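You operate a simulated robot arm through the tools that you are given. There is no shell and no other tool.

The job below is to be done with a simulated robot arm. You get a single attempt, and the scene is never put back.

JOB
Zero the wheel tester on the steel wheel and put the wheel back.
Fine: turn the zero knob till the running tester reads 0.0 mm; then switch off and move the slide back before the wheel comes out.

It is judged by the outcome, as a careful person would: the job done as asked, and still so three seconds after it is handed in. It fails if anything else is knocked over, pushed out of place, dropped, spilled or broken.

ROBOT AND FRAMES
A 7-joint arm with a two-finger parallel gripper, fixed in place. Base frame: the origin is on the floor under the middle of its stand, x ahead of it, y to its left, z up; the work surface is at about z = 0.88. Readings come in m, degrees, newtons and seconds.
With the tool pointing down near the work surface it reaches from about 0.1 to 0.64 m from the base axis. Its first joint turns from -66.0 to 66.0 degrees. Payload 1.57 kg.
Tool frame: the origin (TCP) lies between the finger pads and is the grasp point; the fingertips stand 0.03 m ahead of it; z points along the fingers, y is the line along which they close. The gripper opens to 0.08 m. The fingers are 0.017 m wide and 0.012 m thick; the gripper's body (0.04 by 0.082 m) begins 0.08 m behind the TCP.
Orientation is told as [roll, pitch, yaw] about the base's x, y, z axes, in that order, counted from this pose: with the fingers straight down and closing along the base's y, the tool's x points along the base's -x, its y along +y and its z along -z.

CONTROLS
- The arm moves only by the tool apply_moves. Its argument "rows" is a list of rows, each an object (a shift or turn left out is 0, a gripper value left out holds the last) with "rot": the turn, a rotation vector about the tool's x, y, z in degrees, a list of three; "dp": the shift along the tool's x, y, z in m, a list of three; "claw": the closure, from 0 (fully open) to 1 (shut). In form: [{"rot": [rx, ry, rz], "dp": [dx, dy, dz], "claw": claw}, ...]. A call has 1 to 20 rows; each row shifts and turns the commanded pose from where the row before left it, along the tool's axes as they then stand. A row lasts 0.2 s, in which the tool goes at most 0.05 m and 8.6 degrees; a call with a longer step from one row to the next is refused whole, and so is a gripper value outside its range. Where a pose cannot be reached the arm comes as near as it can. A force on the tool above 90 N (or 10 N above the force at the start of the call, whichever is more), or a blocked arm, ends the call early, and 0.2 s more pass. The fingers move at their own pace (about 0.072 m/s each) and stop on an object; they squeeze with about 29 N. The grip force told is the motor's: it shows also when the fingers shut on nothing. Time passes only in rows, and 0.2 s behind the last, so rows that do not move let the fingers close. It gives the time, the measured TCP pose, the force on the tool (base axes), the opening and the grip force at its end, in the units of the frame above (readings bear some noise), with the torque about the TCP (base axes, N m) and any sound that the robot's microphone picked up.
- Cameras (640 x 400 px; columns grow to the right, rows downward): "scene" is fixed at [0.0543, 0.435, 1.4296]; the picture's right is [-0.74, -0.67, 0.00], its down [-0.37, 0.41, -0.84] and it looks along [0.56, -0.62, -0.55] (base axes); focal length 326 px, centre (320, 200). "wrist" rides on the gripper at [0.072, -0.007, -0.122] in the tool frame; the picture's right is [0.09, 1.00, 0.00], its down [-0.84, 0.08, -0.54] and it looks along [-0.54, 0.05, 0.84] (tool axes); focal length 238 px, centre (320, 200).
- capture(camera): a new picture of that camera. No time passes.
- probe_pixels(camera, pixels): for up to 12 pixels [column, row] of the newest picture of that camera ("zoom" is the newest enlarged one), the place [x, y, z] in the base frame of the surface seen there, good to about 0.002 m, but the place of the scene camera against the robot may be out by one fixed shift of up to 0.012 m in any direction. No time passes.
- inspect(camera, box): a new picture of the part [left, top, right, bottom] of that camera's present view, enlarged. No time passes.
- sign_off(): hands the job in; it is judged then, once.

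Leave the gripper open and the arm clear of the work at the hand-in unless told otherwise.

The tools are called after "Call:" as a command line: name --argument value ..., lists and objects as JSON in quotes. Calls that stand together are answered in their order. apply_moves: Moves the arm, as the interface text tells. Its arguments: {"type":"object","properties":{"rows":{"type":"array"}},"required":["rows"]} The other tools are called the same way: capture (camera) takes a picture; probe_pixels (camera, pixels) gives the place of the surface under pixels of a picture; inspect (camera, box) takes an enlarged picture of a part of a camera's view; sign_off () hands the job in.

At the start:

```text
clock: 0.0
ee_pos: [0.3868, -0.0042, 1.2236]
orientation: [-0.1, -0.1, 0.0]
force: [0.0, 0.3, 0.0]
ft_torque: [-0.02, -0.01, 0.03]
finger_gap: 0.0802
gripper_force: 0.1
```

scene: 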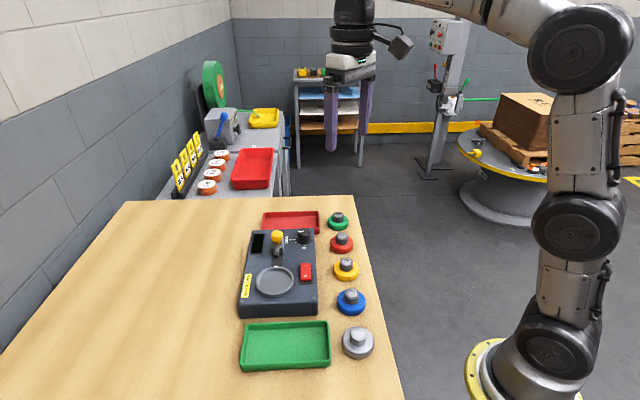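
wrist: 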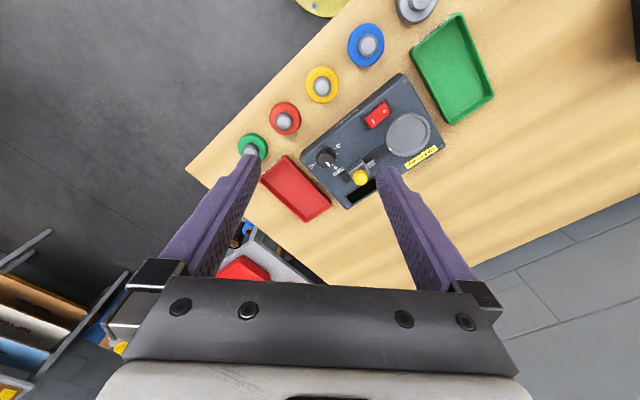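

I see a bench with a tester (dark box), five wheels with knobs (green, red, yellow, blue, steel), and two trays (red, green). First I look closer at the tester and the wheels.

Call:
inspect --camera "scene" --box '[230, 200, 390, 380]'

Call:
inspect --camera "wrist" --box '[290, 60, 450, 220]'

```text
2.22 times, centred on (310, 290) of scene
```

zoom: 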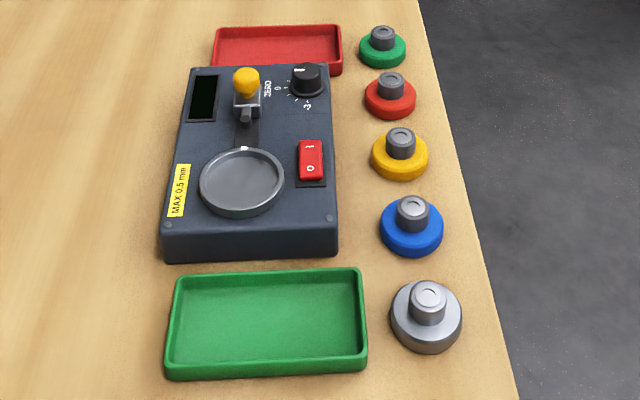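

```text
2.50 times, centred on (370, 140) of wrist
```

zoom: 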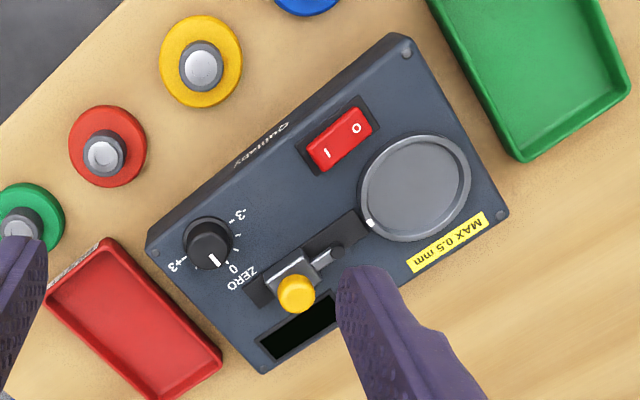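

The tester has a turntable dish, a slide with a yellow grip and a probe tip, a display, a red rocker (I/O) and a ZERO knob (-3..+3). I probe the key points in the wrist zoom: dish centre (415,188), yellow grip (296,292), knob top (208,242), knob mark (214,262), rocker I (326,152), rocker O (355,127), slot ends (370,225),(262,290), box corners, display.

Call:
probe_pixels --camera "zoom" --pixels '[[415, 188], [296, 292], [208, 238], [326, 152], [355, 127], [369, 224], [262, 295], [406, 50], [500, 215], [155, 240], [265, 365], [336, 252]]'

Call:
probe_pixels --camera "wrist" --pixels '[[416, 3], [370, 46], [322, 87], [284, 121], [252, 145], [455, 70], [295, 190], [400, 20], [408, 135], [360, 177], [325, 157]]'

Call:
capture --camera "scene"

Call:
probe_pixels --camera "scene" --pixels '[[276, 282], [277, 236], [303, 234], [306, 267], [307, 277], [357, 334], [358, 345], [260, 240], [285, 345], [351, 294], [275, 270], [276, 293]]'

```text
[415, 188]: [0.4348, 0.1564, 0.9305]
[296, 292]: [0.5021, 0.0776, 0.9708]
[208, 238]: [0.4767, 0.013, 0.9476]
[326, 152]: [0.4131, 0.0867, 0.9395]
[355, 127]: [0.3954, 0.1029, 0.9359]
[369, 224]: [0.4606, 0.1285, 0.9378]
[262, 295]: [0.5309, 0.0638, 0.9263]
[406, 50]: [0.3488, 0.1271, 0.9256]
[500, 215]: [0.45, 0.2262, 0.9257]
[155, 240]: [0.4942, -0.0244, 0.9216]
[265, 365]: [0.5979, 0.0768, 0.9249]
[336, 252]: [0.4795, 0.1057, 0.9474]
```

```text
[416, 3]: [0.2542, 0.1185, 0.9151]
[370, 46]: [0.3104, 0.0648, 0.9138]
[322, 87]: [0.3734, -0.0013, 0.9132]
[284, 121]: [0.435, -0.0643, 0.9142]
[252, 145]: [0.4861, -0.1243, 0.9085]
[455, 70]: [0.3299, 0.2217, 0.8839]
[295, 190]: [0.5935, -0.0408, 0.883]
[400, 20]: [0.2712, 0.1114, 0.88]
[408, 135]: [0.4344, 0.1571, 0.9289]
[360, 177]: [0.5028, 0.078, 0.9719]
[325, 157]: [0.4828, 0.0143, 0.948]
```

```text
taken
```

scene: 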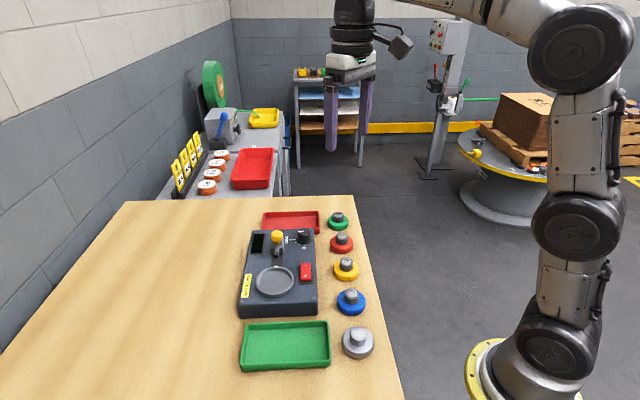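

```text
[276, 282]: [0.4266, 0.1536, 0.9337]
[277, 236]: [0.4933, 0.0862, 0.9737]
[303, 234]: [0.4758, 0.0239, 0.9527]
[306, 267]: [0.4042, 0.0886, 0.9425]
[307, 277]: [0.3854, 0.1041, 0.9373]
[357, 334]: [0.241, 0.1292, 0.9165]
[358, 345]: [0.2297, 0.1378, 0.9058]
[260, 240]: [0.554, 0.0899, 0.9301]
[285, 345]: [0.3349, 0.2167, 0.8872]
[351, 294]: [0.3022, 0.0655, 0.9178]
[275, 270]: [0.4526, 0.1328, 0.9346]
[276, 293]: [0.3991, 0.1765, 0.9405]
```

The wrist camera is tied to the robot, so its places are the ones to trust (the scene camera is shifted about −8 mm in x, +3 mm in z). Now I go above the steel wheel (about x 0.25, y 0.12) at z≈1.10 to see it well.

Call:
apply_moves --rows '[{"dp": [0.0228, 0.0207, 0.02], "claw": 0}, {"dp": [0.0228, 0.0207, 0.02]}, {"dp": [0.0228, 0.0207, 0.02]}, {"dp": [0.0228, 0.0207, 0.02]}, {"dp": [0.0228, 0.0207, 0.02]}, {"dp": [0.0228, 0.0207, 0.02]}, {}]'

Call:
capture --camera "wrist"

```text
clock: 1.6
ee_pos: [0.2511, 0.1208, 1.1036]
orientation: [-0.1, -0.1, 0.0]
force: [0.8, -0.3, 0.0]
ft_torque: [0.0, 0.01, 0.02]
finger_gap: 0.0797
gripper_force: 0.0
```

```text
taken
```

wrist: 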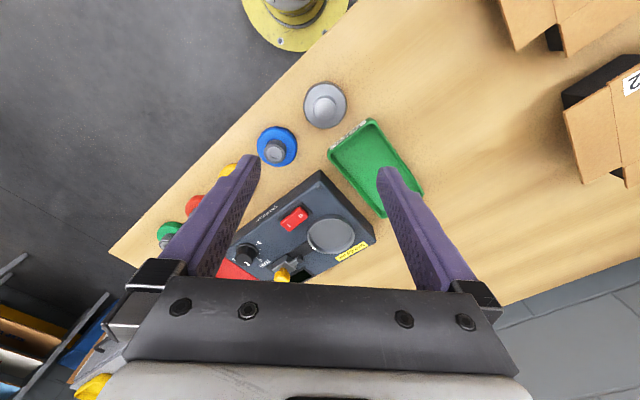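

The steel wheel is at about (325,105) in the wrist picture. I enlarge it and probe it.

Call:
inspect --camera "wrist" --box '[265, 67, 385, 142]'

```text
5.33 times, centred on (325, 104) of wrist
```

zoom: 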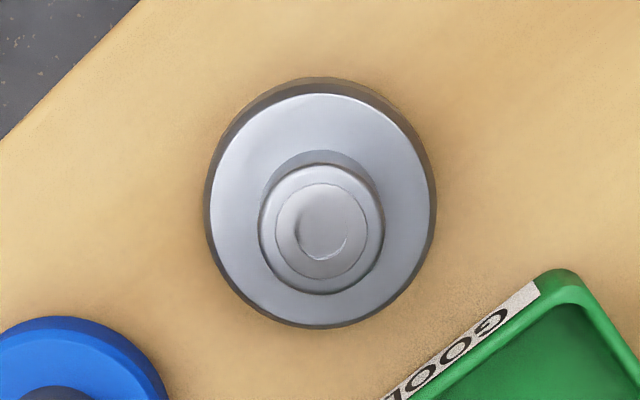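

Call:
probe_pixels --camera "zoom" --pixels '[[217, 200], [428, 200], [322, 100], [318, 318], [267, 228], [376, 228], [320, 172], [320, 285], [320, 228], [240, 205], [404, 205], [320, 130]]'

```text
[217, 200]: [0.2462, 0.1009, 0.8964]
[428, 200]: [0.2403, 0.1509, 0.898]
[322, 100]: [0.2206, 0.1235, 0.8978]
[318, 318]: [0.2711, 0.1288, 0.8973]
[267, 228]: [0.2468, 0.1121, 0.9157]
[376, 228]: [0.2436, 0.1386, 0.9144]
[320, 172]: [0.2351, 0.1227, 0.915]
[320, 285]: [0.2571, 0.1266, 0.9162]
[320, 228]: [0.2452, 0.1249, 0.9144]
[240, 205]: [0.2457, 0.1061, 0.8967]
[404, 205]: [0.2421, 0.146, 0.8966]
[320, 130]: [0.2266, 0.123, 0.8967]
```

The steel wheel: centre about (0.2455, 0.125), disc top z 0.897 (radius ≈ 0.0265), hub top z 0.915 (diameter ≈ 0.027). Before picking, I go over the tester to measure dish, slide, rocker and knob.

Call:
apply_moves --rows '[{"dp": [-0.038, 0.002, 0]}, {"dp": [-0.038, 0.002, 0]}, {"dp": [-0.038, 0.002, 0]}, {"dp": [-0.038, 0.002, 0]}, {"dp": [-0.038, 0.002, 0]}, {}]'

Call:
capture --camera "wrist"

Call:
inspect --camera "wrist" --box '[240, 40, 400, 140]'

```text
clock: 3.0
ee_pos: [0.4435, 0.1307, 1.1048]
orientation: [-0.1, -0.1, 0.0]
force: [1.2, 0.4, 0.9]
ft_torque: [0.0, 0.01, 0.03]
finger_gap: 0.0802
gripper_force: 0.0
```

```text
taken
```

wrist: 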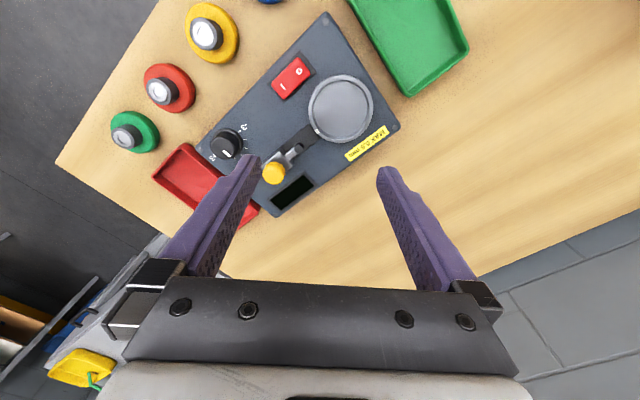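

```text
4.00 times, centred on (320, 90) of wrist
```

zoom: 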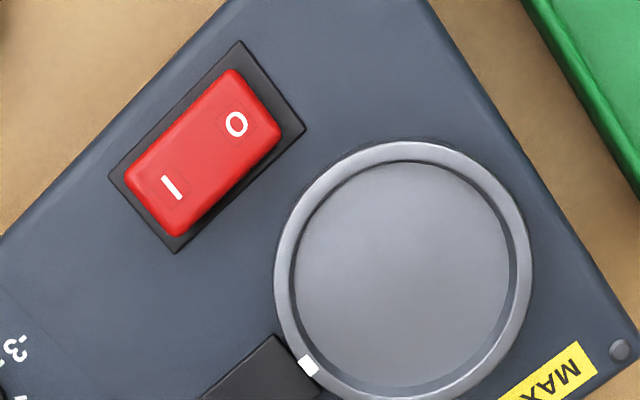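

Call:
probe_pixels --camera "zoom" --pixels '[[282, 270], [525, 270], [405, 150], [310, 270], [500, 270], [405, 180], [405, 280], [308, 366], [172, 187], [236, 124], [205, 155], [280, 345]]'

Call:
inspect --camera "wrist" --box '[240, 90, 400, 190]'

```text
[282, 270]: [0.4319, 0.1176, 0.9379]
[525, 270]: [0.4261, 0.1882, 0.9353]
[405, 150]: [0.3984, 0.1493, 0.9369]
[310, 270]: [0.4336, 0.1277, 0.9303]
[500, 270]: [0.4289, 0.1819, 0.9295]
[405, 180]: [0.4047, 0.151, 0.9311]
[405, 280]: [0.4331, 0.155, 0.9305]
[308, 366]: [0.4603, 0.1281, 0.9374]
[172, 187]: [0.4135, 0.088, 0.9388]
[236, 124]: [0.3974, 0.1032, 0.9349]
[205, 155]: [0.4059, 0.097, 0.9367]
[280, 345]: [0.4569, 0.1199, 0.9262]
```

```text
4.00 times, centred on (320, 140) of wrist
```

zoom: 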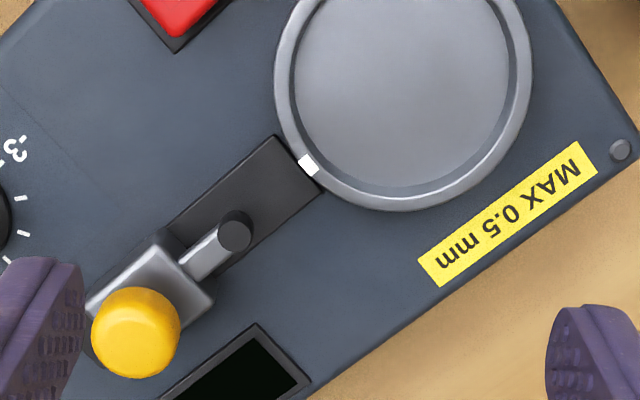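

Now I probe the dish ring and slide parts: ring points in this zoom around centre (403,75), the yellow grip (135,330), slide arm (210,250), probe tip (236,232), track end (320,190).

Call:
probe_pixels --camera "zoom" --pixels '[[284, 75], [522, 75], [403, 200], [488, 163], [299, 137], [507, 137], [343, 183], [463, 183], [135, 320], [170, 265], [236, 225], [205, 255]]'

Call:
inspect --camera "wrist" --box '[240, 40, 400, 140]'

Call:
probe_pixels --camera "zoom" --pixels '[[403, 151], [488, 187], [318, 187], [299, 213], [507, 213], [343, 167], [463, 167], [305, 275], [500, 275], [403, 175], [403, 375], [403, 275]]'

```text
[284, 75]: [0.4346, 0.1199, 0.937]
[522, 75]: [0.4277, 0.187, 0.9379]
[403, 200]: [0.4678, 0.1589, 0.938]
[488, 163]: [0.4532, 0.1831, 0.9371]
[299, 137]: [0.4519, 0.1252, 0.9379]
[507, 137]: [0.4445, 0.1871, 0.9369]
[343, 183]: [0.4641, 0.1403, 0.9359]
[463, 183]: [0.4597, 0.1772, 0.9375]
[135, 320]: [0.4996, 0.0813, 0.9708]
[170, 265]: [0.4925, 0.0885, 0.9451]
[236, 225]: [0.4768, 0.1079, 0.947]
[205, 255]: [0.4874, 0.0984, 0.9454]
```

```text
4.00 times, centred on (320, 90) of wrist
```

zoom: 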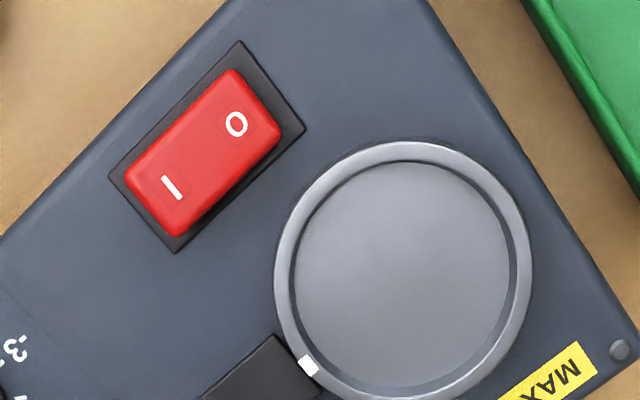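

```text
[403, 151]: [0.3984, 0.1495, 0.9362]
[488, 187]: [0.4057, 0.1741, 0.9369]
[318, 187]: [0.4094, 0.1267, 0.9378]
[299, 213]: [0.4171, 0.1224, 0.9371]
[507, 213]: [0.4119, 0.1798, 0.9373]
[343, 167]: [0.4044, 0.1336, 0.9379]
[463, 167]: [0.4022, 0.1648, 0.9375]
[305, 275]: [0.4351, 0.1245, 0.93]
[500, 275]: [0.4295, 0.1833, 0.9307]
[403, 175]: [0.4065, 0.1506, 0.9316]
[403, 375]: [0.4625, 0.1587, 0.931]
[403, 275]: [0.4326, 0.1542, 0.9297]
```

Dish centre fits at about (0.4319, 0.1540), floor z 0.930, rim z 0.937. The rocker's I end is the raised one at (0.4135, 0.088), O end is pressed. The slide grip is at (0.500, 0.081) and its tip at (0.477, 0.108). Now I wait two short times to check the pose reading, then go back above the steel wheel.

Call:
apply_moves --rows '[{}]'

Call:
apply_moves --rows '[{"dp": [0.0396, -0.0011, 0]}, {"dp": [0.0396, -0.0011, 0]}, {"dp": [0.0396, -0.0011, 0]}, {"dp": [0.0396, -0.0011, 0]}, {"dp": [0.0396, -0.0011, 0]}, {"dp": [0, 0, 0.035], "claw": 0.375}, {"dp": [0, 0, 0.035]}, {"dp": [0, 0, 0.03]}, {}]'

Call:
capture --camera "wrist"

```text
clock: 3.4
ee_pos: [0.4425, 0.1307, 1.1063]
orientation: [-0.1, -0.2, 0.1]
force: [-0.5, -0.8, -0.1]
ft_torque: [0.0, -0.01, 0.0]
finger_gap: 0.0801
gripper_force: 0.1
```

```text
clock: 5.4
ee_pos: [0.242, 0.1217, 1.0052]
orientation: [-0.1, -0.1, 0.0]
force: [0.2, 0.4, 0.4]
ft_torque: [-0.01, 0.03, 0.0]
finger_gap: 0.05
gripper_force: 0.1
```

```text
taken
```

wrist: 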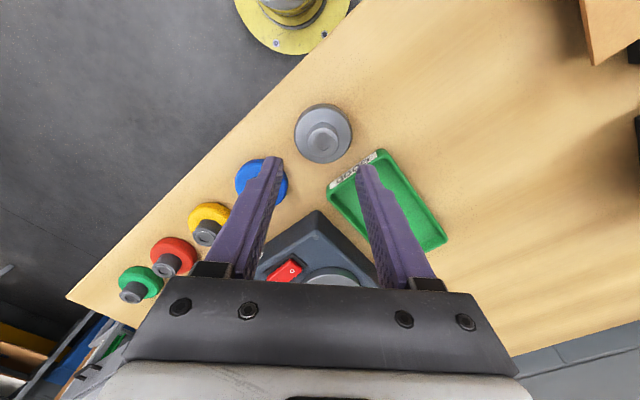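

Opening 0.05, TCP about (0.242, 0.122, 1.005). I enlarge the wheel again around (322,135) to refine its centre.

Call:
inspect --camera "wrist" --box '[274, 95, 370, 175]'

```text
5.00 times, centred on (322, 135) of wrist
```

zoom: 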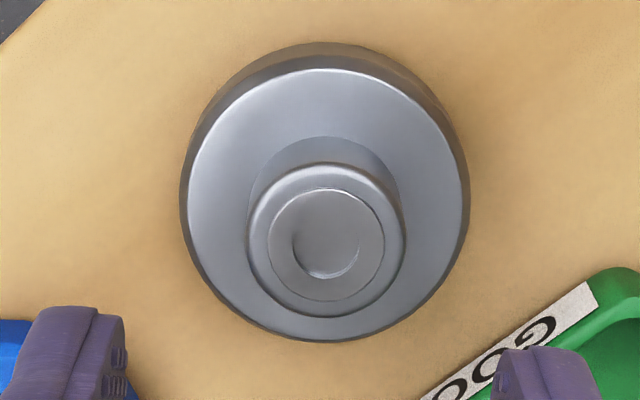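

Call:
probe_pixels --camera "zoom" --pixels '[[256, 240], [397, 240], [327, 175], [327, 305], [272, 195], [382, 195], [272, 285], [382, 285], [327, 240], [197, 190], [458, 190], [327, 80]]'

```text
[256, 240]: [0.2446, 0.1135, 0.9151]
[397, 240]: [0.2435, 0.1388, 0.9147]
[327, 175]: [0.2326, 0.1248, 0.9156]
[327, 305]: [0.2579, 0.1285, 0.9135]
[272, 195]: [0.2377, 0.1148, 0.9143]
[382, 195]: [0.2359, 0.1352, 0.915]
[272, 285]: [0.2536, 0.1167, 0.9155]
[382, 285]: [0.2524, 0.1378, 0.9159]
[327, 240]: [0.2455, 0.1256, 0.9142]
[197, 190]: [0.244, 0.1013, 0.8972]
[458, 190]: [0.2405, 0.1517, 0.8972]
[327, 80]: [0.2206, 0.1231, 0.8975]
```

The hub centre is about (0.245, 0.126). The pose readings jitter, so I take a few more readings without moving.

Call:
apply_moves --rows '[{}]'

Call:
apply_moves --rows '[{}]'

Call:
apply_moves --rows '[{}]'

```text
clock: 5.8
ee_pos: [0.2423, 0.1221, 1.0057]
orientation: [-0.1, -0.1, 0.0]
force: [-0.6, -0.4, 0.1]
ft_torque: [0.01, 0.03, 0.03]
finger_gap: 0.05
gripper_force: 0.1
```

```text
clock: 6.2
ee_pos: [0.2415, 0.1228, 1.006]
orientation: [-0.1, -0.1, 0.0]
force: [0.5, 0.5, 0.4]
ft_torque: [0.03, 0.0, -0.01]
finger_gap: 0.05
gripper_force: 0.0
```

```text
clock: 6.6
ee_pos: [0.2433, 0.1223, 1.0072]
orientation: [0.0, 0.0, 0.0]
force: [0.7, -0.4, -0.2]
ft_torque: [-0.01, -0.01, 0.0]
finger_gap: 0.0501
gripper_force: 0.1
```

Mean TCP (0.2423, 0.1222, 1.006). I shift by (+0.0027, +0.0038) and go down 0.075 to TCP z≈0.931 (fingertips about 4 mm above the disc), still open.

Call:
apply_moves --rows '[{"dp": [-0.0027, 0.0038, 0.02]}, {"dp": [0, 0, 0.025]}, {"dp": [0, 0, 0.02]}, {"dp": [0, 0, 0.01]}, {}]'

Call:
capture --camera "wrist"

Call:
inspect --camera "scene" --box '[310, 280, 400, 380]'

```text
clock: 7.8
ee_pos: [0.2459, 0.1267, 0.9277]
orientation: [-0.1, -0.1, 0.1]
force: [0.7, 0.2, 0.7]
ft_torque: [-0.03, 0.02, 0.01]
finger_gap: 0.05
gripper_force: 0.0
```

```text
taken
```

wrist: 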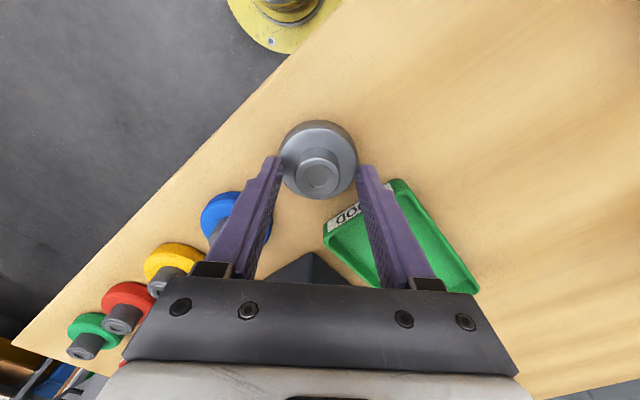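

```text
4.00 times, centred on (355, 330) of scene
```

zoom: 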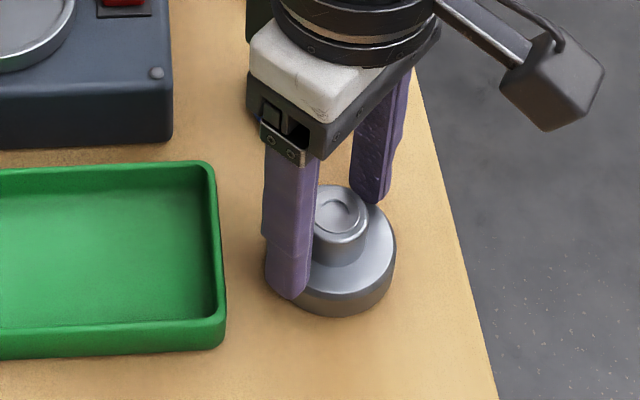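

z reads 0.928 (a bit low); I take two more readings before closing.

Call:
apply_moves --rows '[{}]'

Call:
apply_moves --rows '[{}]'

```text
clock: 8.2
ee_pos: [0.2468, 0.1265, 0.9286]
orientation: [-0.1, -0.1, -0.1]
force: [-0.2, 0.4, -0.3]
ft_torque: [-0.02, 0.01, 0.0]
finger_gap: 0.0501
gripper_force: 0.1
```

```text
clock: 8.6
ee_pos: [0.2458, 0.1272, 0.9286]
orientation: [-0.2, -0.1, 0.0]
force: [0.2, -0.5, 1.2]
ft_torque: [0.0, 0.01, -0.03]
finger_gap: 0.05
gripper_force: 0.0
```

Mean (0.2462, 0.1268, 0.9283); tips about 0.8983, disc top 0.897. I check the hub's centre against the fingers from this near view.

Call:
inspect --camera "wrist" --box '[260, 110, 380, 210]'

```text
4.00 times, centred on (320, 160) of wrist
```

zoom: 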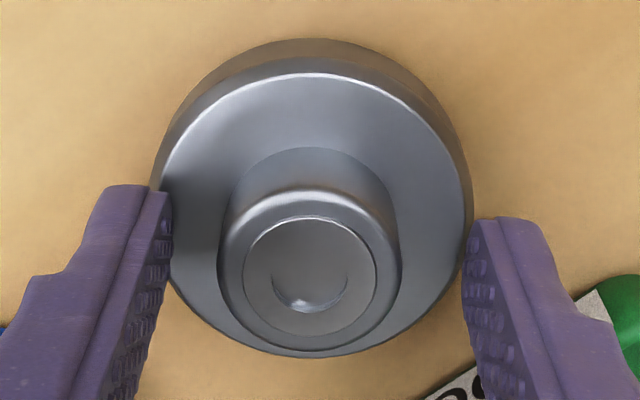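

Call:
probe_pixels --camera "zoom" --pixels '[[250, 282], [372, 282], [310, 222], [310, 344], [266, 240], [355, 325], [355, 240], [266, 325], [310, 265], [300, 90], [190, 180], [450, 180]]'

```text
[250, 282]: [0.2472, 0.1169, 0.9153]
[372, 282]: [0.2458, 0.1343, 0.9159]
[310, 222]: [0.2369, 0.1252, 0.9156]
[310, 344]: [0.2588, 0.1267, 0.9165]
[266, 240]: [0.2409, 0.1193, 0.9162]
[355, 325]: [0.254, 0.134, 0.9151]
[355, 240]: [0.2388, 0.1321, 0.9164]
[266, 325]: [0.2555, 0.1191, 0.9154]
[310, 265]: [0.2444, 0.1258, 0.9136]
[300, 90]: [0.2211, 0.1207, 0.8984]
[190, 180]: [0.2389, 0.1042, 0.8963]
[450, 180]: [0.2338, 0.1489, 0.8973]
```

The hub centre here is about (0.247, 0.126), within 1 mm of the TCP. I raise 2 mm and close the gripper on the hub.

Call:
apply_moves --rows '[{"dp": [0, 0, -0.002]}, {"claw": 0.6}, {"claw": 0.8}, {"claw": 1.0}, {}, {}, {}]'

```text
clock: 10.2
ee_pos: [0.2458, 0.1266, 0.9313]
orientation: [-0.1, -0.2, 0.0]
force: [-1.8, 0.2, 1.0]
ft_torque: [0.13, 0.17, 0.04]
finger_gap: 0.0291
gripper_force: 29.8
```

The hub is held (gap 0.029). I lift 0.10 m straight up.

Call:
apply_moves --rows '[{"dp": [0, 0, -0.01]}, {"dp": [0, 0, -0.03]}, {"dp": [0, 0, -0.03]}, {"dp": [0, 0, -0.03]}, {}]'

Call:
capture --camera "wrist"

```text
clock: 11.4
ee_pos: [0.2459, 0.1288, 1.0315]
orientation: [-0.1, -0.1, 0.0]
force: [0.3, 0.4, -2.9]
ft_torque: [-0.01, -0.01, -0.01]
finger_gap: 0.029
gripper_force: 28.7
```

```text
taken
```

wrist: 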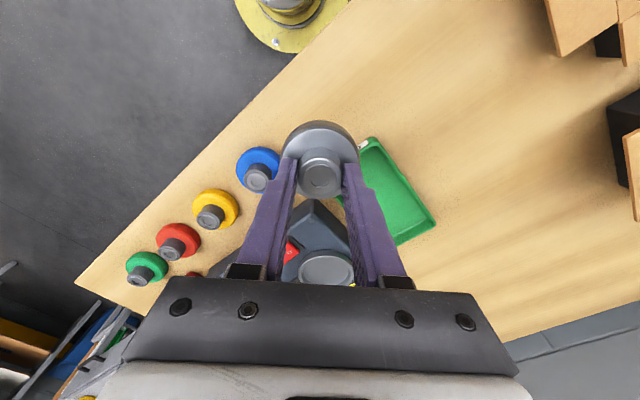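

The wheel is up. I carry it above the dish: base shift (+0.1857, +0.0272).

Call:
apply_moves --rows '[{"dp": [-0.03095, 0.00453, 0]}, {"dp": [-0.03095, 0.00453, 0]}, {"dp": [-0.03095, 0.00453, 0]}, {"dp": [-0.03095, 0.00453, 0]}, {"dp": [-0.03095, 0.00453, 0]}, {"dp": [-0.03095, 0.00453, 0]}, {}, {}]'

Call:
capture --camera "wrist"

Call:
inspect --camera "scene" --box '[230, 190, 350, 330]'

Call:
apply_moves --rows '[{}]'

Call:
apply_moves --rows '[{}]'

```text
clock: 13.2
ee_pos: [0.4313, 0.1549, 1.0312]
orientation: [-0.2, -0.1, -0.1]
force: [0.1, -0.5, -3.6]
ft_torque: [0.03, -0.01, 0.01]
finger_gap: 0.029
gripper_force: 28.9
```

```text
taken
```

wrist: 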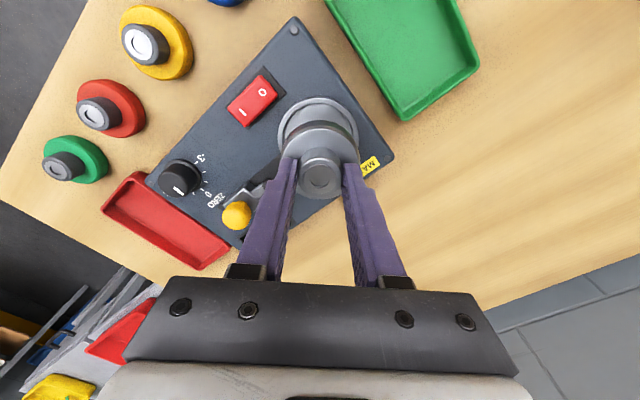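

```text
2.86 times, centred on (290, 260) of scene
```

zoom: 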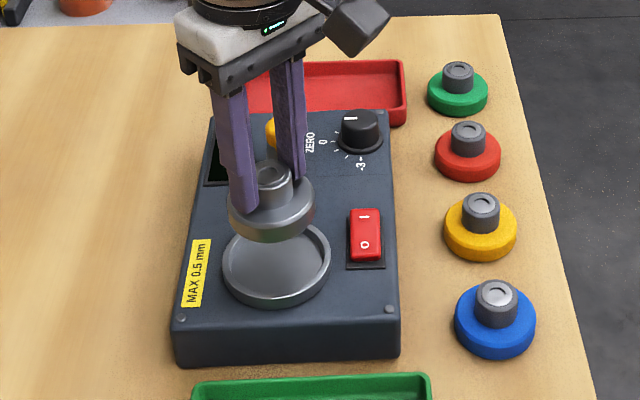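

```text
clock: 13.6
ee_pos: [0.4309, 0.1543, 1.0315]
orientation: [0.0, -0.1, -0.1]
force: [0.2, -0.2, -2.4]
ft_torque: [0.0, 0.01, -0.01]
finger_gap: 0.0292
gripper_force: 29.2
```

```text
clock: 14.0
ee_pos: [0.4303, 0.1553, 1.0318]
orientation: [-0.2, -0.1, 0.0]
force: [-0.1, 0.7, -3.8]
ft_torque: [0.01, -0.01, -0.01]
finger_gap: 0.0295
gripper_force: 28.8
```

Mean TCP (0.4308, 0.1548, 1.0315). I compare the wheel and the dish ring directly in this view, around (318,140).

Call:
inspect --camera "wrist" --box '[250, 85, 390, 205]'

```text
3.33 times, centred on (320, 145) of wrist
```

zoom: 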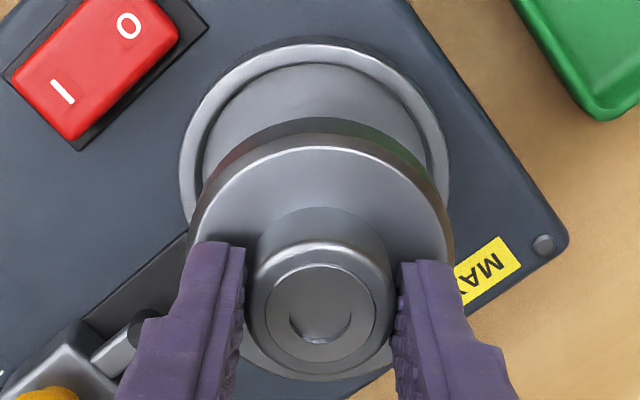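

Call:
probe_pixels --camera "zoom" --pixels '[[188, 170], [441, 170], [315, 57], [225, 95], [400, 90], [193, 200], [270, 303], [370, 303], [320, 270], [320, 355], [225, 200], [415, 200]]'

```text
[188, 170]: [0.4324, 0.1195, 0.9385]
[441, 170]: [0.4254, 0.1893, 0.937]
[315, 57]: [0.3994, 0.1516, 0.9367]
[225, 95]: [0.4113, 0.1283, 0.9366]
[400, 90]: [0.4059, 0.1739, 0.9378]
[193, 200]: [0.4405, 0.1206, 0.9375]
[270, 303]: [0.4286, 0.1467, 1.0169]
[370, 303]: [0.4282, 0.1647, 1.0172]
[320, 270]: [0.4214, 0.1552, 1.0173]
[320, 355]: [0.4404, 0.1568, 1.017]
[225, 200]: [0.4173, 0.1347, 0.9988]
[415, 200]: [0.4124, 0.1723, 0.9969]
```

Wheel in hand at (0.4308, 0.1557), dish at (0.432, 0.1542). I correct by (+0.0012, −0.0015) and go down 0.045, leaving about 6 mm.

Call:
apply_moves --rows '[{"dp": [-0.0012, -0.0015, 0]}, {"dp": [0, 0, 0.015]}, {"dp": [0, 0, 0.015]}, {"dp": [0, 0, 0.015]}, {}]'

Call:
capture --camera "wrist"

Call:
inspect --camera "scene" --box '[240, 220, 320, 320]'

Call:
inspect --camera "wrist" --box '[250, 85, 390, 205]'

```text
clock: 15.2
ee_pos: [0.4343, 0.1526, 0.987]
orientation: [-0.1, -0.1, 0.1]
force: [0.1, 0.6, -3.5]
ft_torque: [-0.02, -0.01, -0.01]
finger_gap: 0.0291
gripper_force: 28.7
```

```text
taken
```

wrist: 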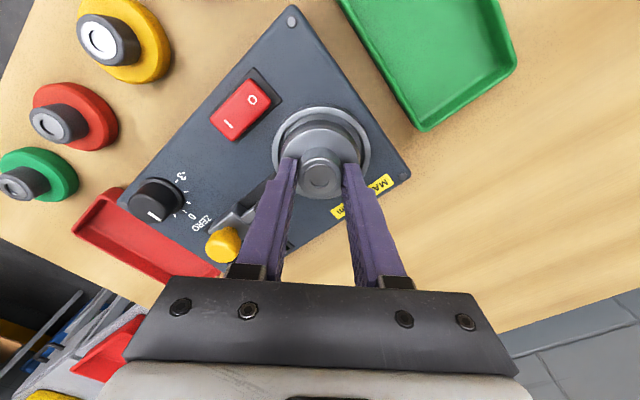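

```text
4.00 times, centred on (280, 270) of scene
```

zoom: 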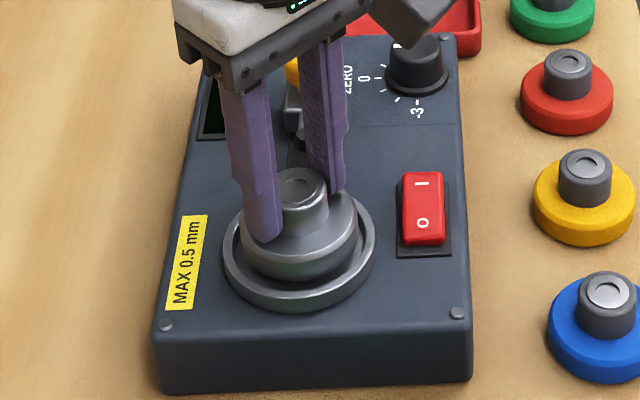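

```text
3.33 times, centred on (320, 145) of wrist
```

zoom: 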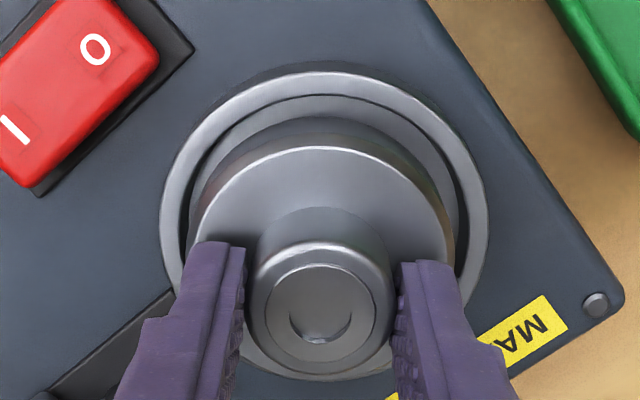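

Call:
probe_pixels --camera "zoom" --pixels '[[166, 210], [483, 210], [323, 78], [207, 115], [440, 115], [170, 250], [270, 312], [371, 312], [320, 270], [320, 357], [284, 281], [357, 345]]'

Call:
apply_moves --rows '[{}]'

Call:
apply_moves --rows '[{}]'

```text
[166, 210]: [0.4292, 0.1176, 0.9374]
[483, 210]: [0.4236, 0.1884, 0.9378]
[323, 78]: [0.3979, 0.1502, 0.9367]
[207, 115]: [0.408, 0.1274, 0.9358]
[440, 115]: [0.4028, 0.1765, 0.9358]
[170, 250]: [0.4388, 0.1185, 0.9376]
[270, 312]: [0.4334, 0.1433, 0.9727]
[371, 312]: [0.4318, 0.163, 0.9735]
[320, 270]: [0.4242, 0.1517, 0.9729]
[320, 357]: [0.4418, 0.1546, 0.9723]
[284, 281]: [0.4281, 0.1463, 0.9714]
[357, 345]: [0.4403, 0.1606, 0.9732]
```

```text
clock: 15.6
ee_pos: [0.4333, 0.1522, 0.9881]
orientation: [0.0, -0.2, 0.0]
force: [-0.6, 0.1, -2.6]
ft_torque: [0.03, -0.02, 0.03]
finger_gap: 0.0291
gripper_force: 28.6
```

```text
clock: 16.0
ee_pos: [0.4332, 0.1527, 0.9878]
orientation: [0.0, 0.0, 0.0]
force: [1.4, 0.2, -2.8]
ft_torque: [-0.03, 0.0, -0.01]
finger_gap: 0.0293
gripper_force: 29.1
```

Hub (0.4333, 0.1532), dish (0.4318, 0.154). I correct by (−0.0013, +0.0008) and go down 4 mm, then check.

Call:
apply_moves --rows '[{"dp": [0.0013, 0.0008, 0]}, {"dp": [0, 0, 0.002]}, {"dp": [0, 0, 0.002]}, {}]'

Call:
inspect --camera "wrist" --box '[250, 85, 390, 205]'

Call:
inspect --camera "scene" --box '[240, 230, 320, 310]'

```text
clock: 17.0
ee_pos: [0.4314, 0.1541, 0.9822]
orientation: [-0.2, -0.1, 0.0]
force: [0.7, 0.2, -2.7]
ft_torque: [-0.01, -0.02, -0.01]
finger_gap: 0.0292
gripper_force: 29.0
```

```text
3.33 times, centred on (320, 145) of wrist
```

zoom: 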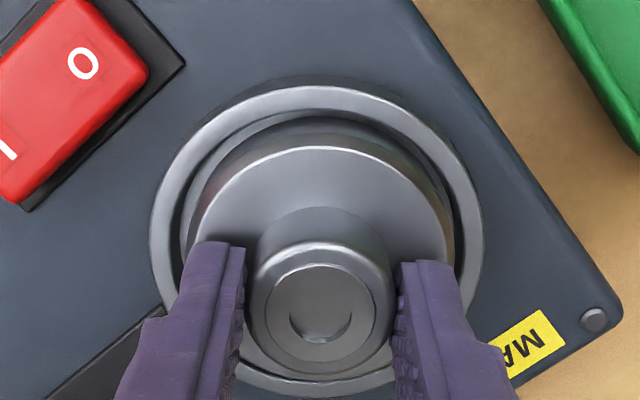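

```text
5.00 times, centred on (280, 270) of scene
```

zoom: 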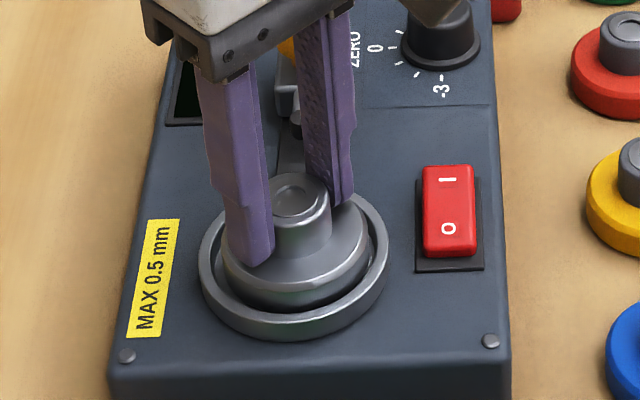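

Call:
inspect --camera "wrist" --box '[260, 100, 380, 210]'

Call:
inspect --camera "scene" --box '[250, 255, 302, 300]'

```text
3.64 times, centred on (320, 155) of wrist
```

zoom: 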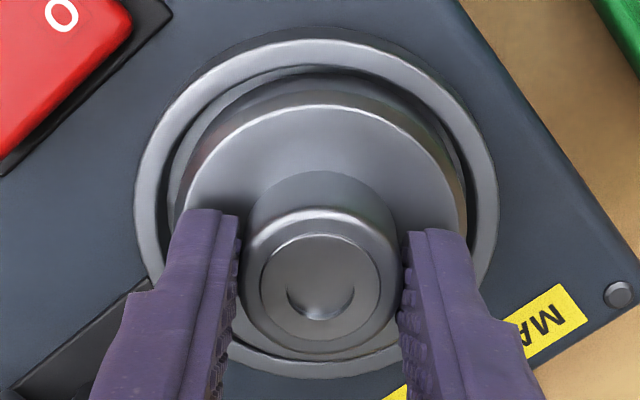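

```text
8.89 times, centred on (276, 278) of scene
```

zoom: 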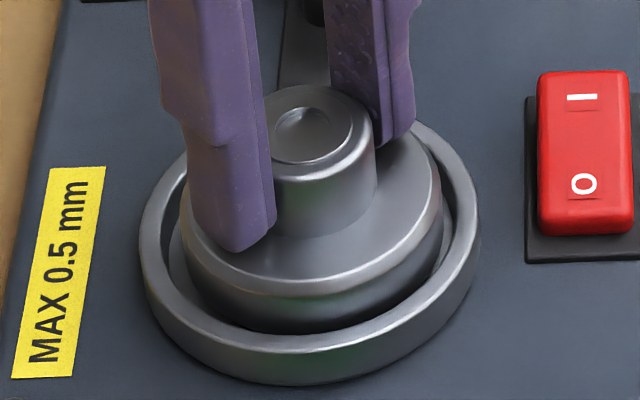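

The wheel is within about 1–1.5 mm of the dish centre (slightly −x, +y). I nudge (+0.0009, −0.0006) and lower in 1 mm steps, watching the force.

Call:
apply_moves --rows '[{"dp": [-0.0009, -0.0006, 0]}, {"dp": [0, 0, 0.001]}, {}]'

Call:
apply_moves --rows '[{"dp": [0, 0, 0.001]}, {}]'

```text
clock: 17.8
ee_pos: [0.4318, 0.1536, 0.9803]
orientation: [0.1, -0.1, 0.0]
force: [-0.2, 1.2, 0.3]
ft_torque: [0.1, 0.08, -0.01]
finger_gap: 0.0293
gripper_force: 29.3
```

```text
clock: 18.4
ee_pos: [0.4327, 0.1541, 0.9814]
orientation: [-0.1, -0.2, 0.0]
force: [-2.7, -1.2, 11.6]
ft_torque: [-0.06, 0.52, 0.01]
finger_gap: 0.0291
gripper_force: 28.5
```

Force went from −3 to +11.6 N: the wheel is resting on the dish at the expected height. I look to confirm it is inside the rim and flat.

Call:
inspect --camera "scene" --box '[250, 255, 302, 300]'

Call:
inspect --camera "wrist" --box '[260, 100, 380, 210]'

```text
8.89 times, centred on (276, 278) of scene
```

zoom: 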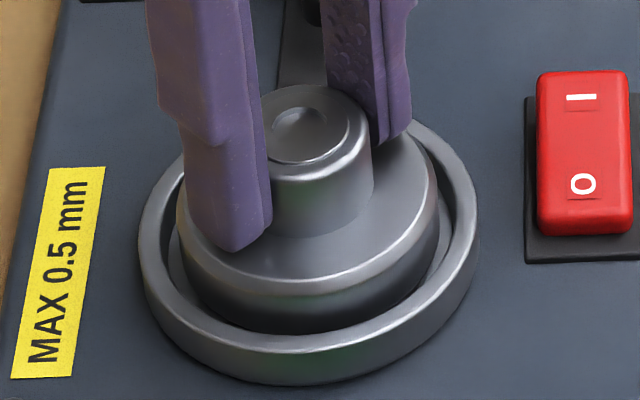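

```text
3.64 times, centred on (320, 155) of wrist
```

zoom: 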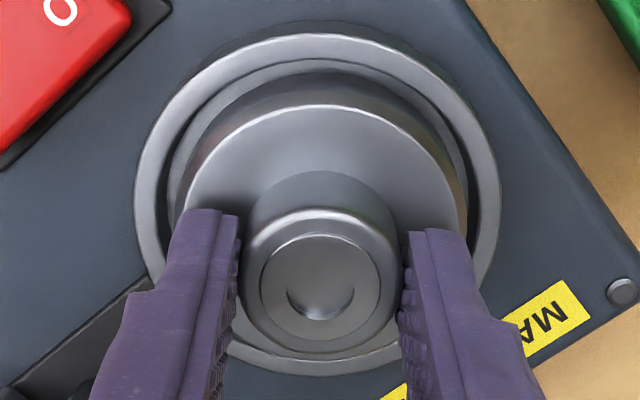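

It is inside the rim and looks central (wheel columns 177–438, ring 138–478). I ease up 1 mm, open to 0.05 and lift away.

Call:
apply_moves --rows '[{"dp": [0, 0, -0.001]}, {"claw": 0.7}, {"claw": 0.375}, {}, {}]'

Call:
apply_moves --rows '[{"dp": [0, 0, -0.01]}, {"dp": [0, 0, -0.03]}, {"dp": [0, 0, -0.04]}, {"dp": [0, 0, -0.04]}, {}]'

Call:
capture --camera "wrist"

Call:
inspect --camera "scene" --box '[240, 210, 330, 310]'

```text
clock: 19.6
ee_pos: [0.4326, 0.1534, 0.9805]
orientation: [-0.2, -0.1, 0.1]
force: [-0.2, 0.3, 1.1]
ft_torque: [0.02, -0.01, 0.03]
finger_gap: 0.0503
gripper_force: 0.1
```

```text
clock: 20.8
ee_pos: [0.4298, 0.1521, 1.1026]
orientation: [-0.1, -0.1, -0.1]
force: [-0.3, -0.4, 0.1]
ft_torque: [0.01, 0.0, -0.01]
finger_gap: 0.0499
gripper_force: 0.1
```

```text
taken
```

wrist: 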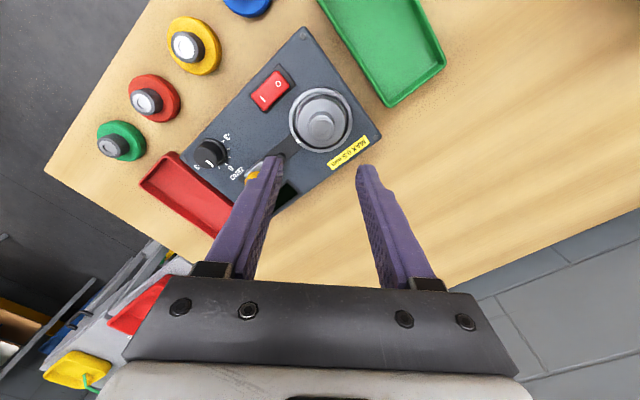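

```text
4.00 times, centred on (285, 260) of scene
```

zoom: 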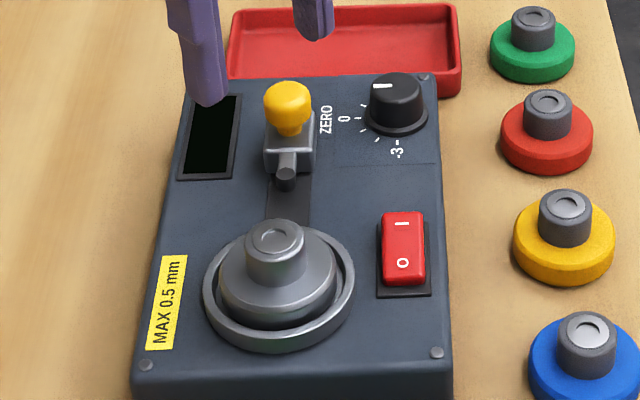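

The wheel sits well. Now I go above the yellow grip (≈0.5005, 0.080) and turn the tool by +43.8° yaw so that the fingers close along the slide's line.

Call:
apply_moves --rows '[{"dp": [-0.0232, -0.0243, 0]}, {"dp": [-0.0232, -0.0243, 0]}, {"dp": [-0.0232, -0.0243, 0]}, {"rot": [0, 0, -7.3]}, {"rot": [0, 0, -7.3]}, {"rot": [0, 0, -7.3]}, {"rot": [0, 0, -7.3]}, {"rot": [0, 0, -7.3]}, {"rot": [0, 0, -7.3]}, {}]'

Call:
capture --camera "wrist"

```text
clock: 23.0
ee_pos: [0.5016, 0.0806, 1.1011]
orientation: [-0.2, 0.0, 43.9]
force: [-0.5, 0.3, 0.4]
ft_torque: [0.03, 0.03, -0.01]
finger_gap: 0.0501
gripper_force: 0.0
```

```text
taken
```

wrist: 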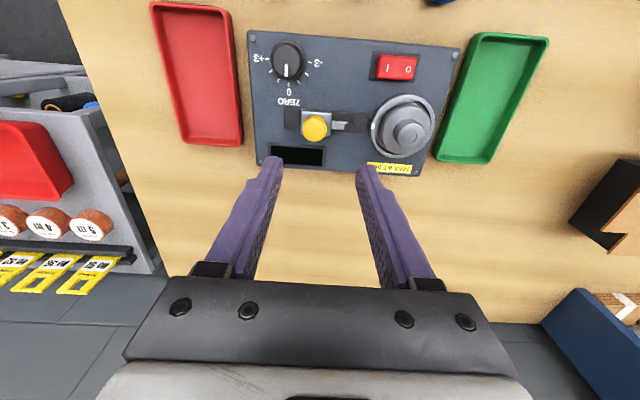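

The tester is now square in view. I enlarge the slide and knob area (245–445, 30–180).

Call:
inspect --camera "wrist" --box '[265, 80, 375, 170]'

```text
4.44 times, centred on (320, 125) of wrist
```

zoom: 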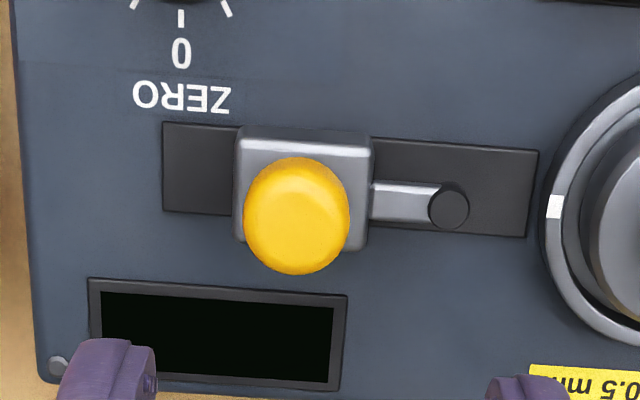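

Call:
probe_pixels --camera "zoom" --pixels '[[297, 205], [250, 215], [345, 215], [297, 165], [297, 262], [245, 150], [362, 155], [450, 200], [168, 165], [533, 190], [555, 205], [405, 200]]'

Call:
inspect --camera "scene" --box '[245, 220, 315, 280]'

Call:
apply_moves --rows '[{}]'

Call:
apply_moves --rows '[{}]'

```text
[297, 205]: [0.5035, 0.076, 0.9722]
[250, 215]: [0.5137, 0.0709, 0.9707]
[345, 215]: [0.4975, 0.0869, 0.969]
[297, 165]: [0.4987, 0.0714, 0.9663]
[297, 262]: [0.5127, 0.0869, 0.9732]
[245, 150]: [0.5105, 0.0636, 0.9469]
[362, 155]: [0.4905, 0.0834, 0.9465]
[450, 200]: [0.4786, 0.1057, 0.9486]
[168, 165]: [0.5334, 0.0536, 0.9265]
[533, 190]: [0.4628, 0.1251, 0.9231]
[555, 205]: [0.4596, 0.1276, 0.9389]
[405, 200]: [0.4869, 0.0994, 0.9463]
```

```text
6.67 times, centred on (280, 250) of scene
```

zoom: 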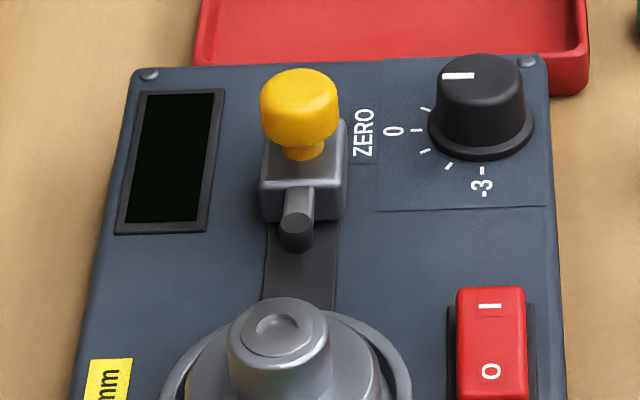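

```text
clock: 23.4
ee_pos: [0.5003, 0.0805, 1.101]
orientation: [-0.1, 0.0, 43.7]
force: [0.0, -0.1, -1.0]
ft_torque: [-0.02, 0.0, -0.02]
finger_gap: 0.05
gripper_force: 0.0
```

```text
clock: 23.8
ee_pos: [0.5001, 0.0819, 1.1012]
orientation: [-0.1, 0.0, 43.8]
force: [0.0, -0.4, -1.4]
ft_torque: [0.0, 0.02, 0.01]
finger_gap: 0.0499
gripper_force: 0.2
```

The yellow grip centre is about (0.5056, 0.079), 23 mm wide, top 0.972; carriage top 0.947. I correct and descend to TCP z≈0.985 (tips ≈0.955) with the fingers open 0.05.

Call:
apply_moves --rows '[{"dp": [-0.0022, -0.0049, 0.03]}, {"dp": [0, 0, 0.04]}, {"dp": [0, 0, 0.03]}, {"dp": [0, 0, 0.01]}, {}]'

Call:
capture --camera "wrist"

Call:
inspect --camera "scene" --box '[245, 200, 325, 280]'

```text
clock: 25.0
ee_pos: [0.5048, 0.0784, 0.9901]
orientation: [-0.1, 0.1, 43.8]
force: [-0.4, -0.5, -0.4]
ft_torque: [0.02, -0.01, -0.05]
finger_gap: 0.05
gripper_force: 0.1
```

```text
taken
```

wrist: 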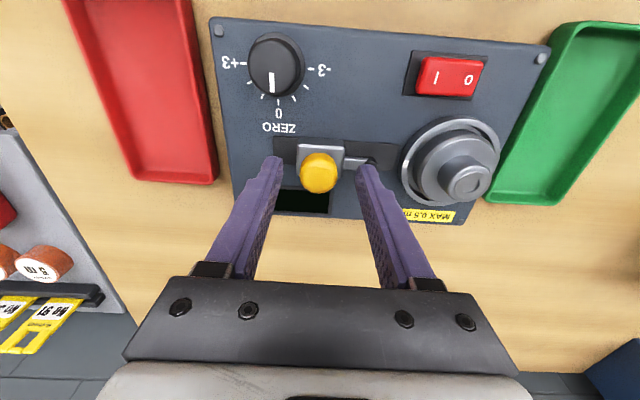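

```text
5.00 times, centred on (285, 240) of scene
```

zoom: 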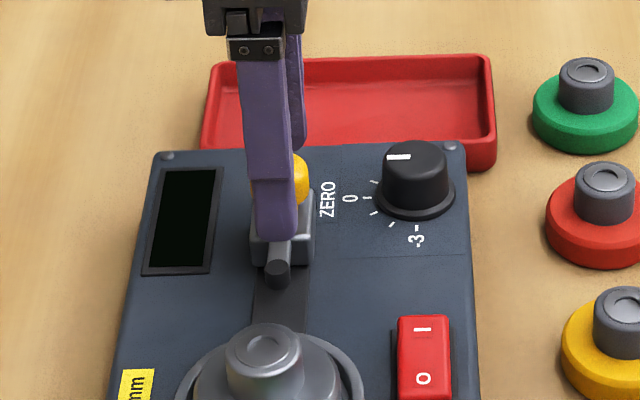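

Call:
inspect --camera "wrist" --box '[265, 130, 375, 220]'

Call:
apply_moves --rows '[{}]'

```text
4.44 times, centred on (320, 175) of wrist
```

zoom: 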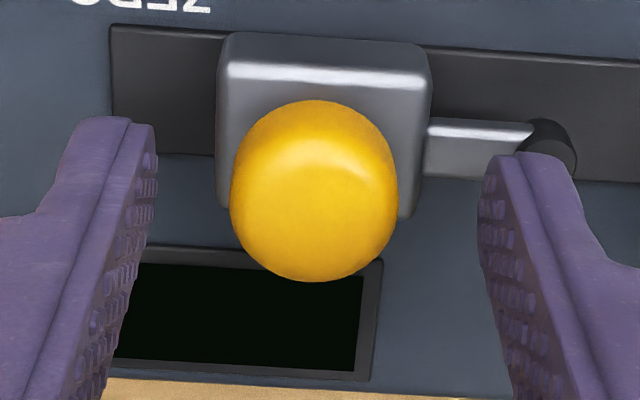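

```text
clock: 25.4
ee_pos: [0.5057, 0.0805, 0.9909]
orientation: [-0.1, 0.0, 43.9]
force: [-0.9, 0.5, 0.0]
ft_torque: [-0.02, -0.01, 0.0]
finger_gap: 0.0503
gripper_force: 0.1
```

Call:
probe_pixels --camera "zoom" --pixels '[[314, 190], [245, 190], [383, 190], [314, 110], [314, 270], [265, 235], [360, 235], [265, 140], [360, 140]]'

```text
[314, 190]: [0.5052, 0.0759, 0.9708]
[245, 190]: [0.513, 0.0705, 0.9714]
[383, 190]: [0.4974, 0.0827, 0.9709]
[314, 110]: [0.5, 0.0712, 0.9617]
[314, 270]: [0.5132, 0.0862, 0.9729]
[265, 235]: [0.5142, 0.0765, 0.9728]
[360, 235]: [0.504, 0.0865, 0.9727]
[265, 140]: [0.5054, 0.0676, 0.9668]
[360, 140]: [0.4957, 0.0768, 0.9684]
```

The grip is centred between the fingers to ~1.5 mm. I lower 5 mm more and close on it.

Call:
apply_moves --rows '[{"dp": [0.0005, -0.0016, 0.005]}, {"claw": 0.55}, {"claw": 0.7}, {"claw": 0.85}, {"claw": 1.0}, {}, {}]'

Call:
inspect --camera "wrist" --box '[225, 30, 465, 220]'

```text
clock: 27.0
ee_pos: [0.5069, 0.0786, 0.9866]
orientation: [0.1, 0.0, 43.7]
force: [-11.4, 11.5, 1.8]
ft_torque: [0.03, 0.19, 0.02]
finger_gap: 0.0252
gripper_force: 36.3
```

```text
2.11 times, centred on (345, 125) of wrist
```

zoom: 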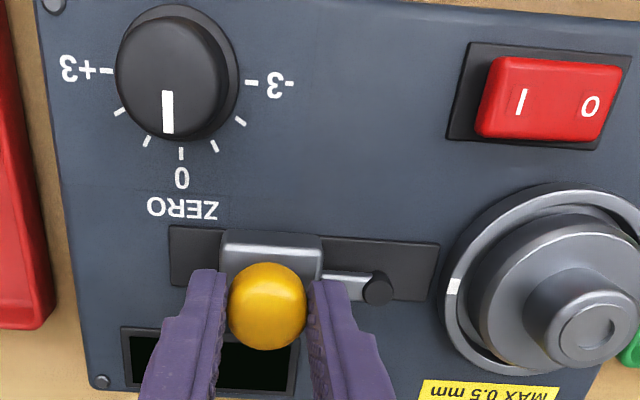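

Gripped (gap 0.025); the 16 N reaction shows the slide is at its back stop. I move it toward the wheel (tool +y) 10 mm in small rows and read the force.

Call:
apply_moves --rows '[{"dp": [0, 0.0025, 0]}, {"dp": [0, 0.0025, 0]}, {"dp": [0, 0.0025, 0]}, {"dp": [0, 0.0025, 0]}, {}]'

Call:
inspect --camera "wrist" --box '[265, 80, 465, 220]'

```text
clock: 28.2
ee_pos: [0.4999, 0.0836, 0.985]
orientation: [0.0, 0.0, 43.8]
force: [-3.3, -3.7, -2.6]
ft_torque: [0.45, -0.09, -0.11]
finger_gap: 0.0254
gripper_force: 36.9
```

```text
2.86 times, centred on (365, 150) of wrist
```

zoom: 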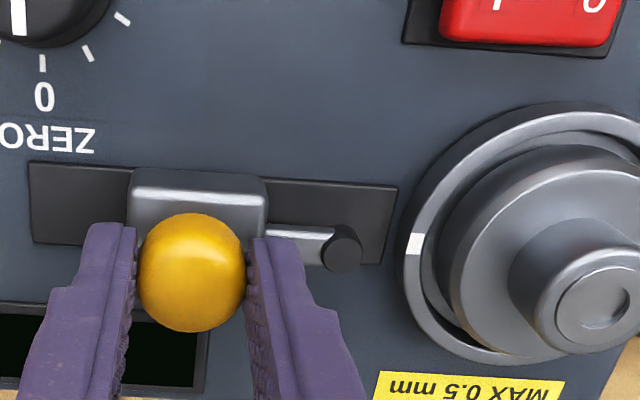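

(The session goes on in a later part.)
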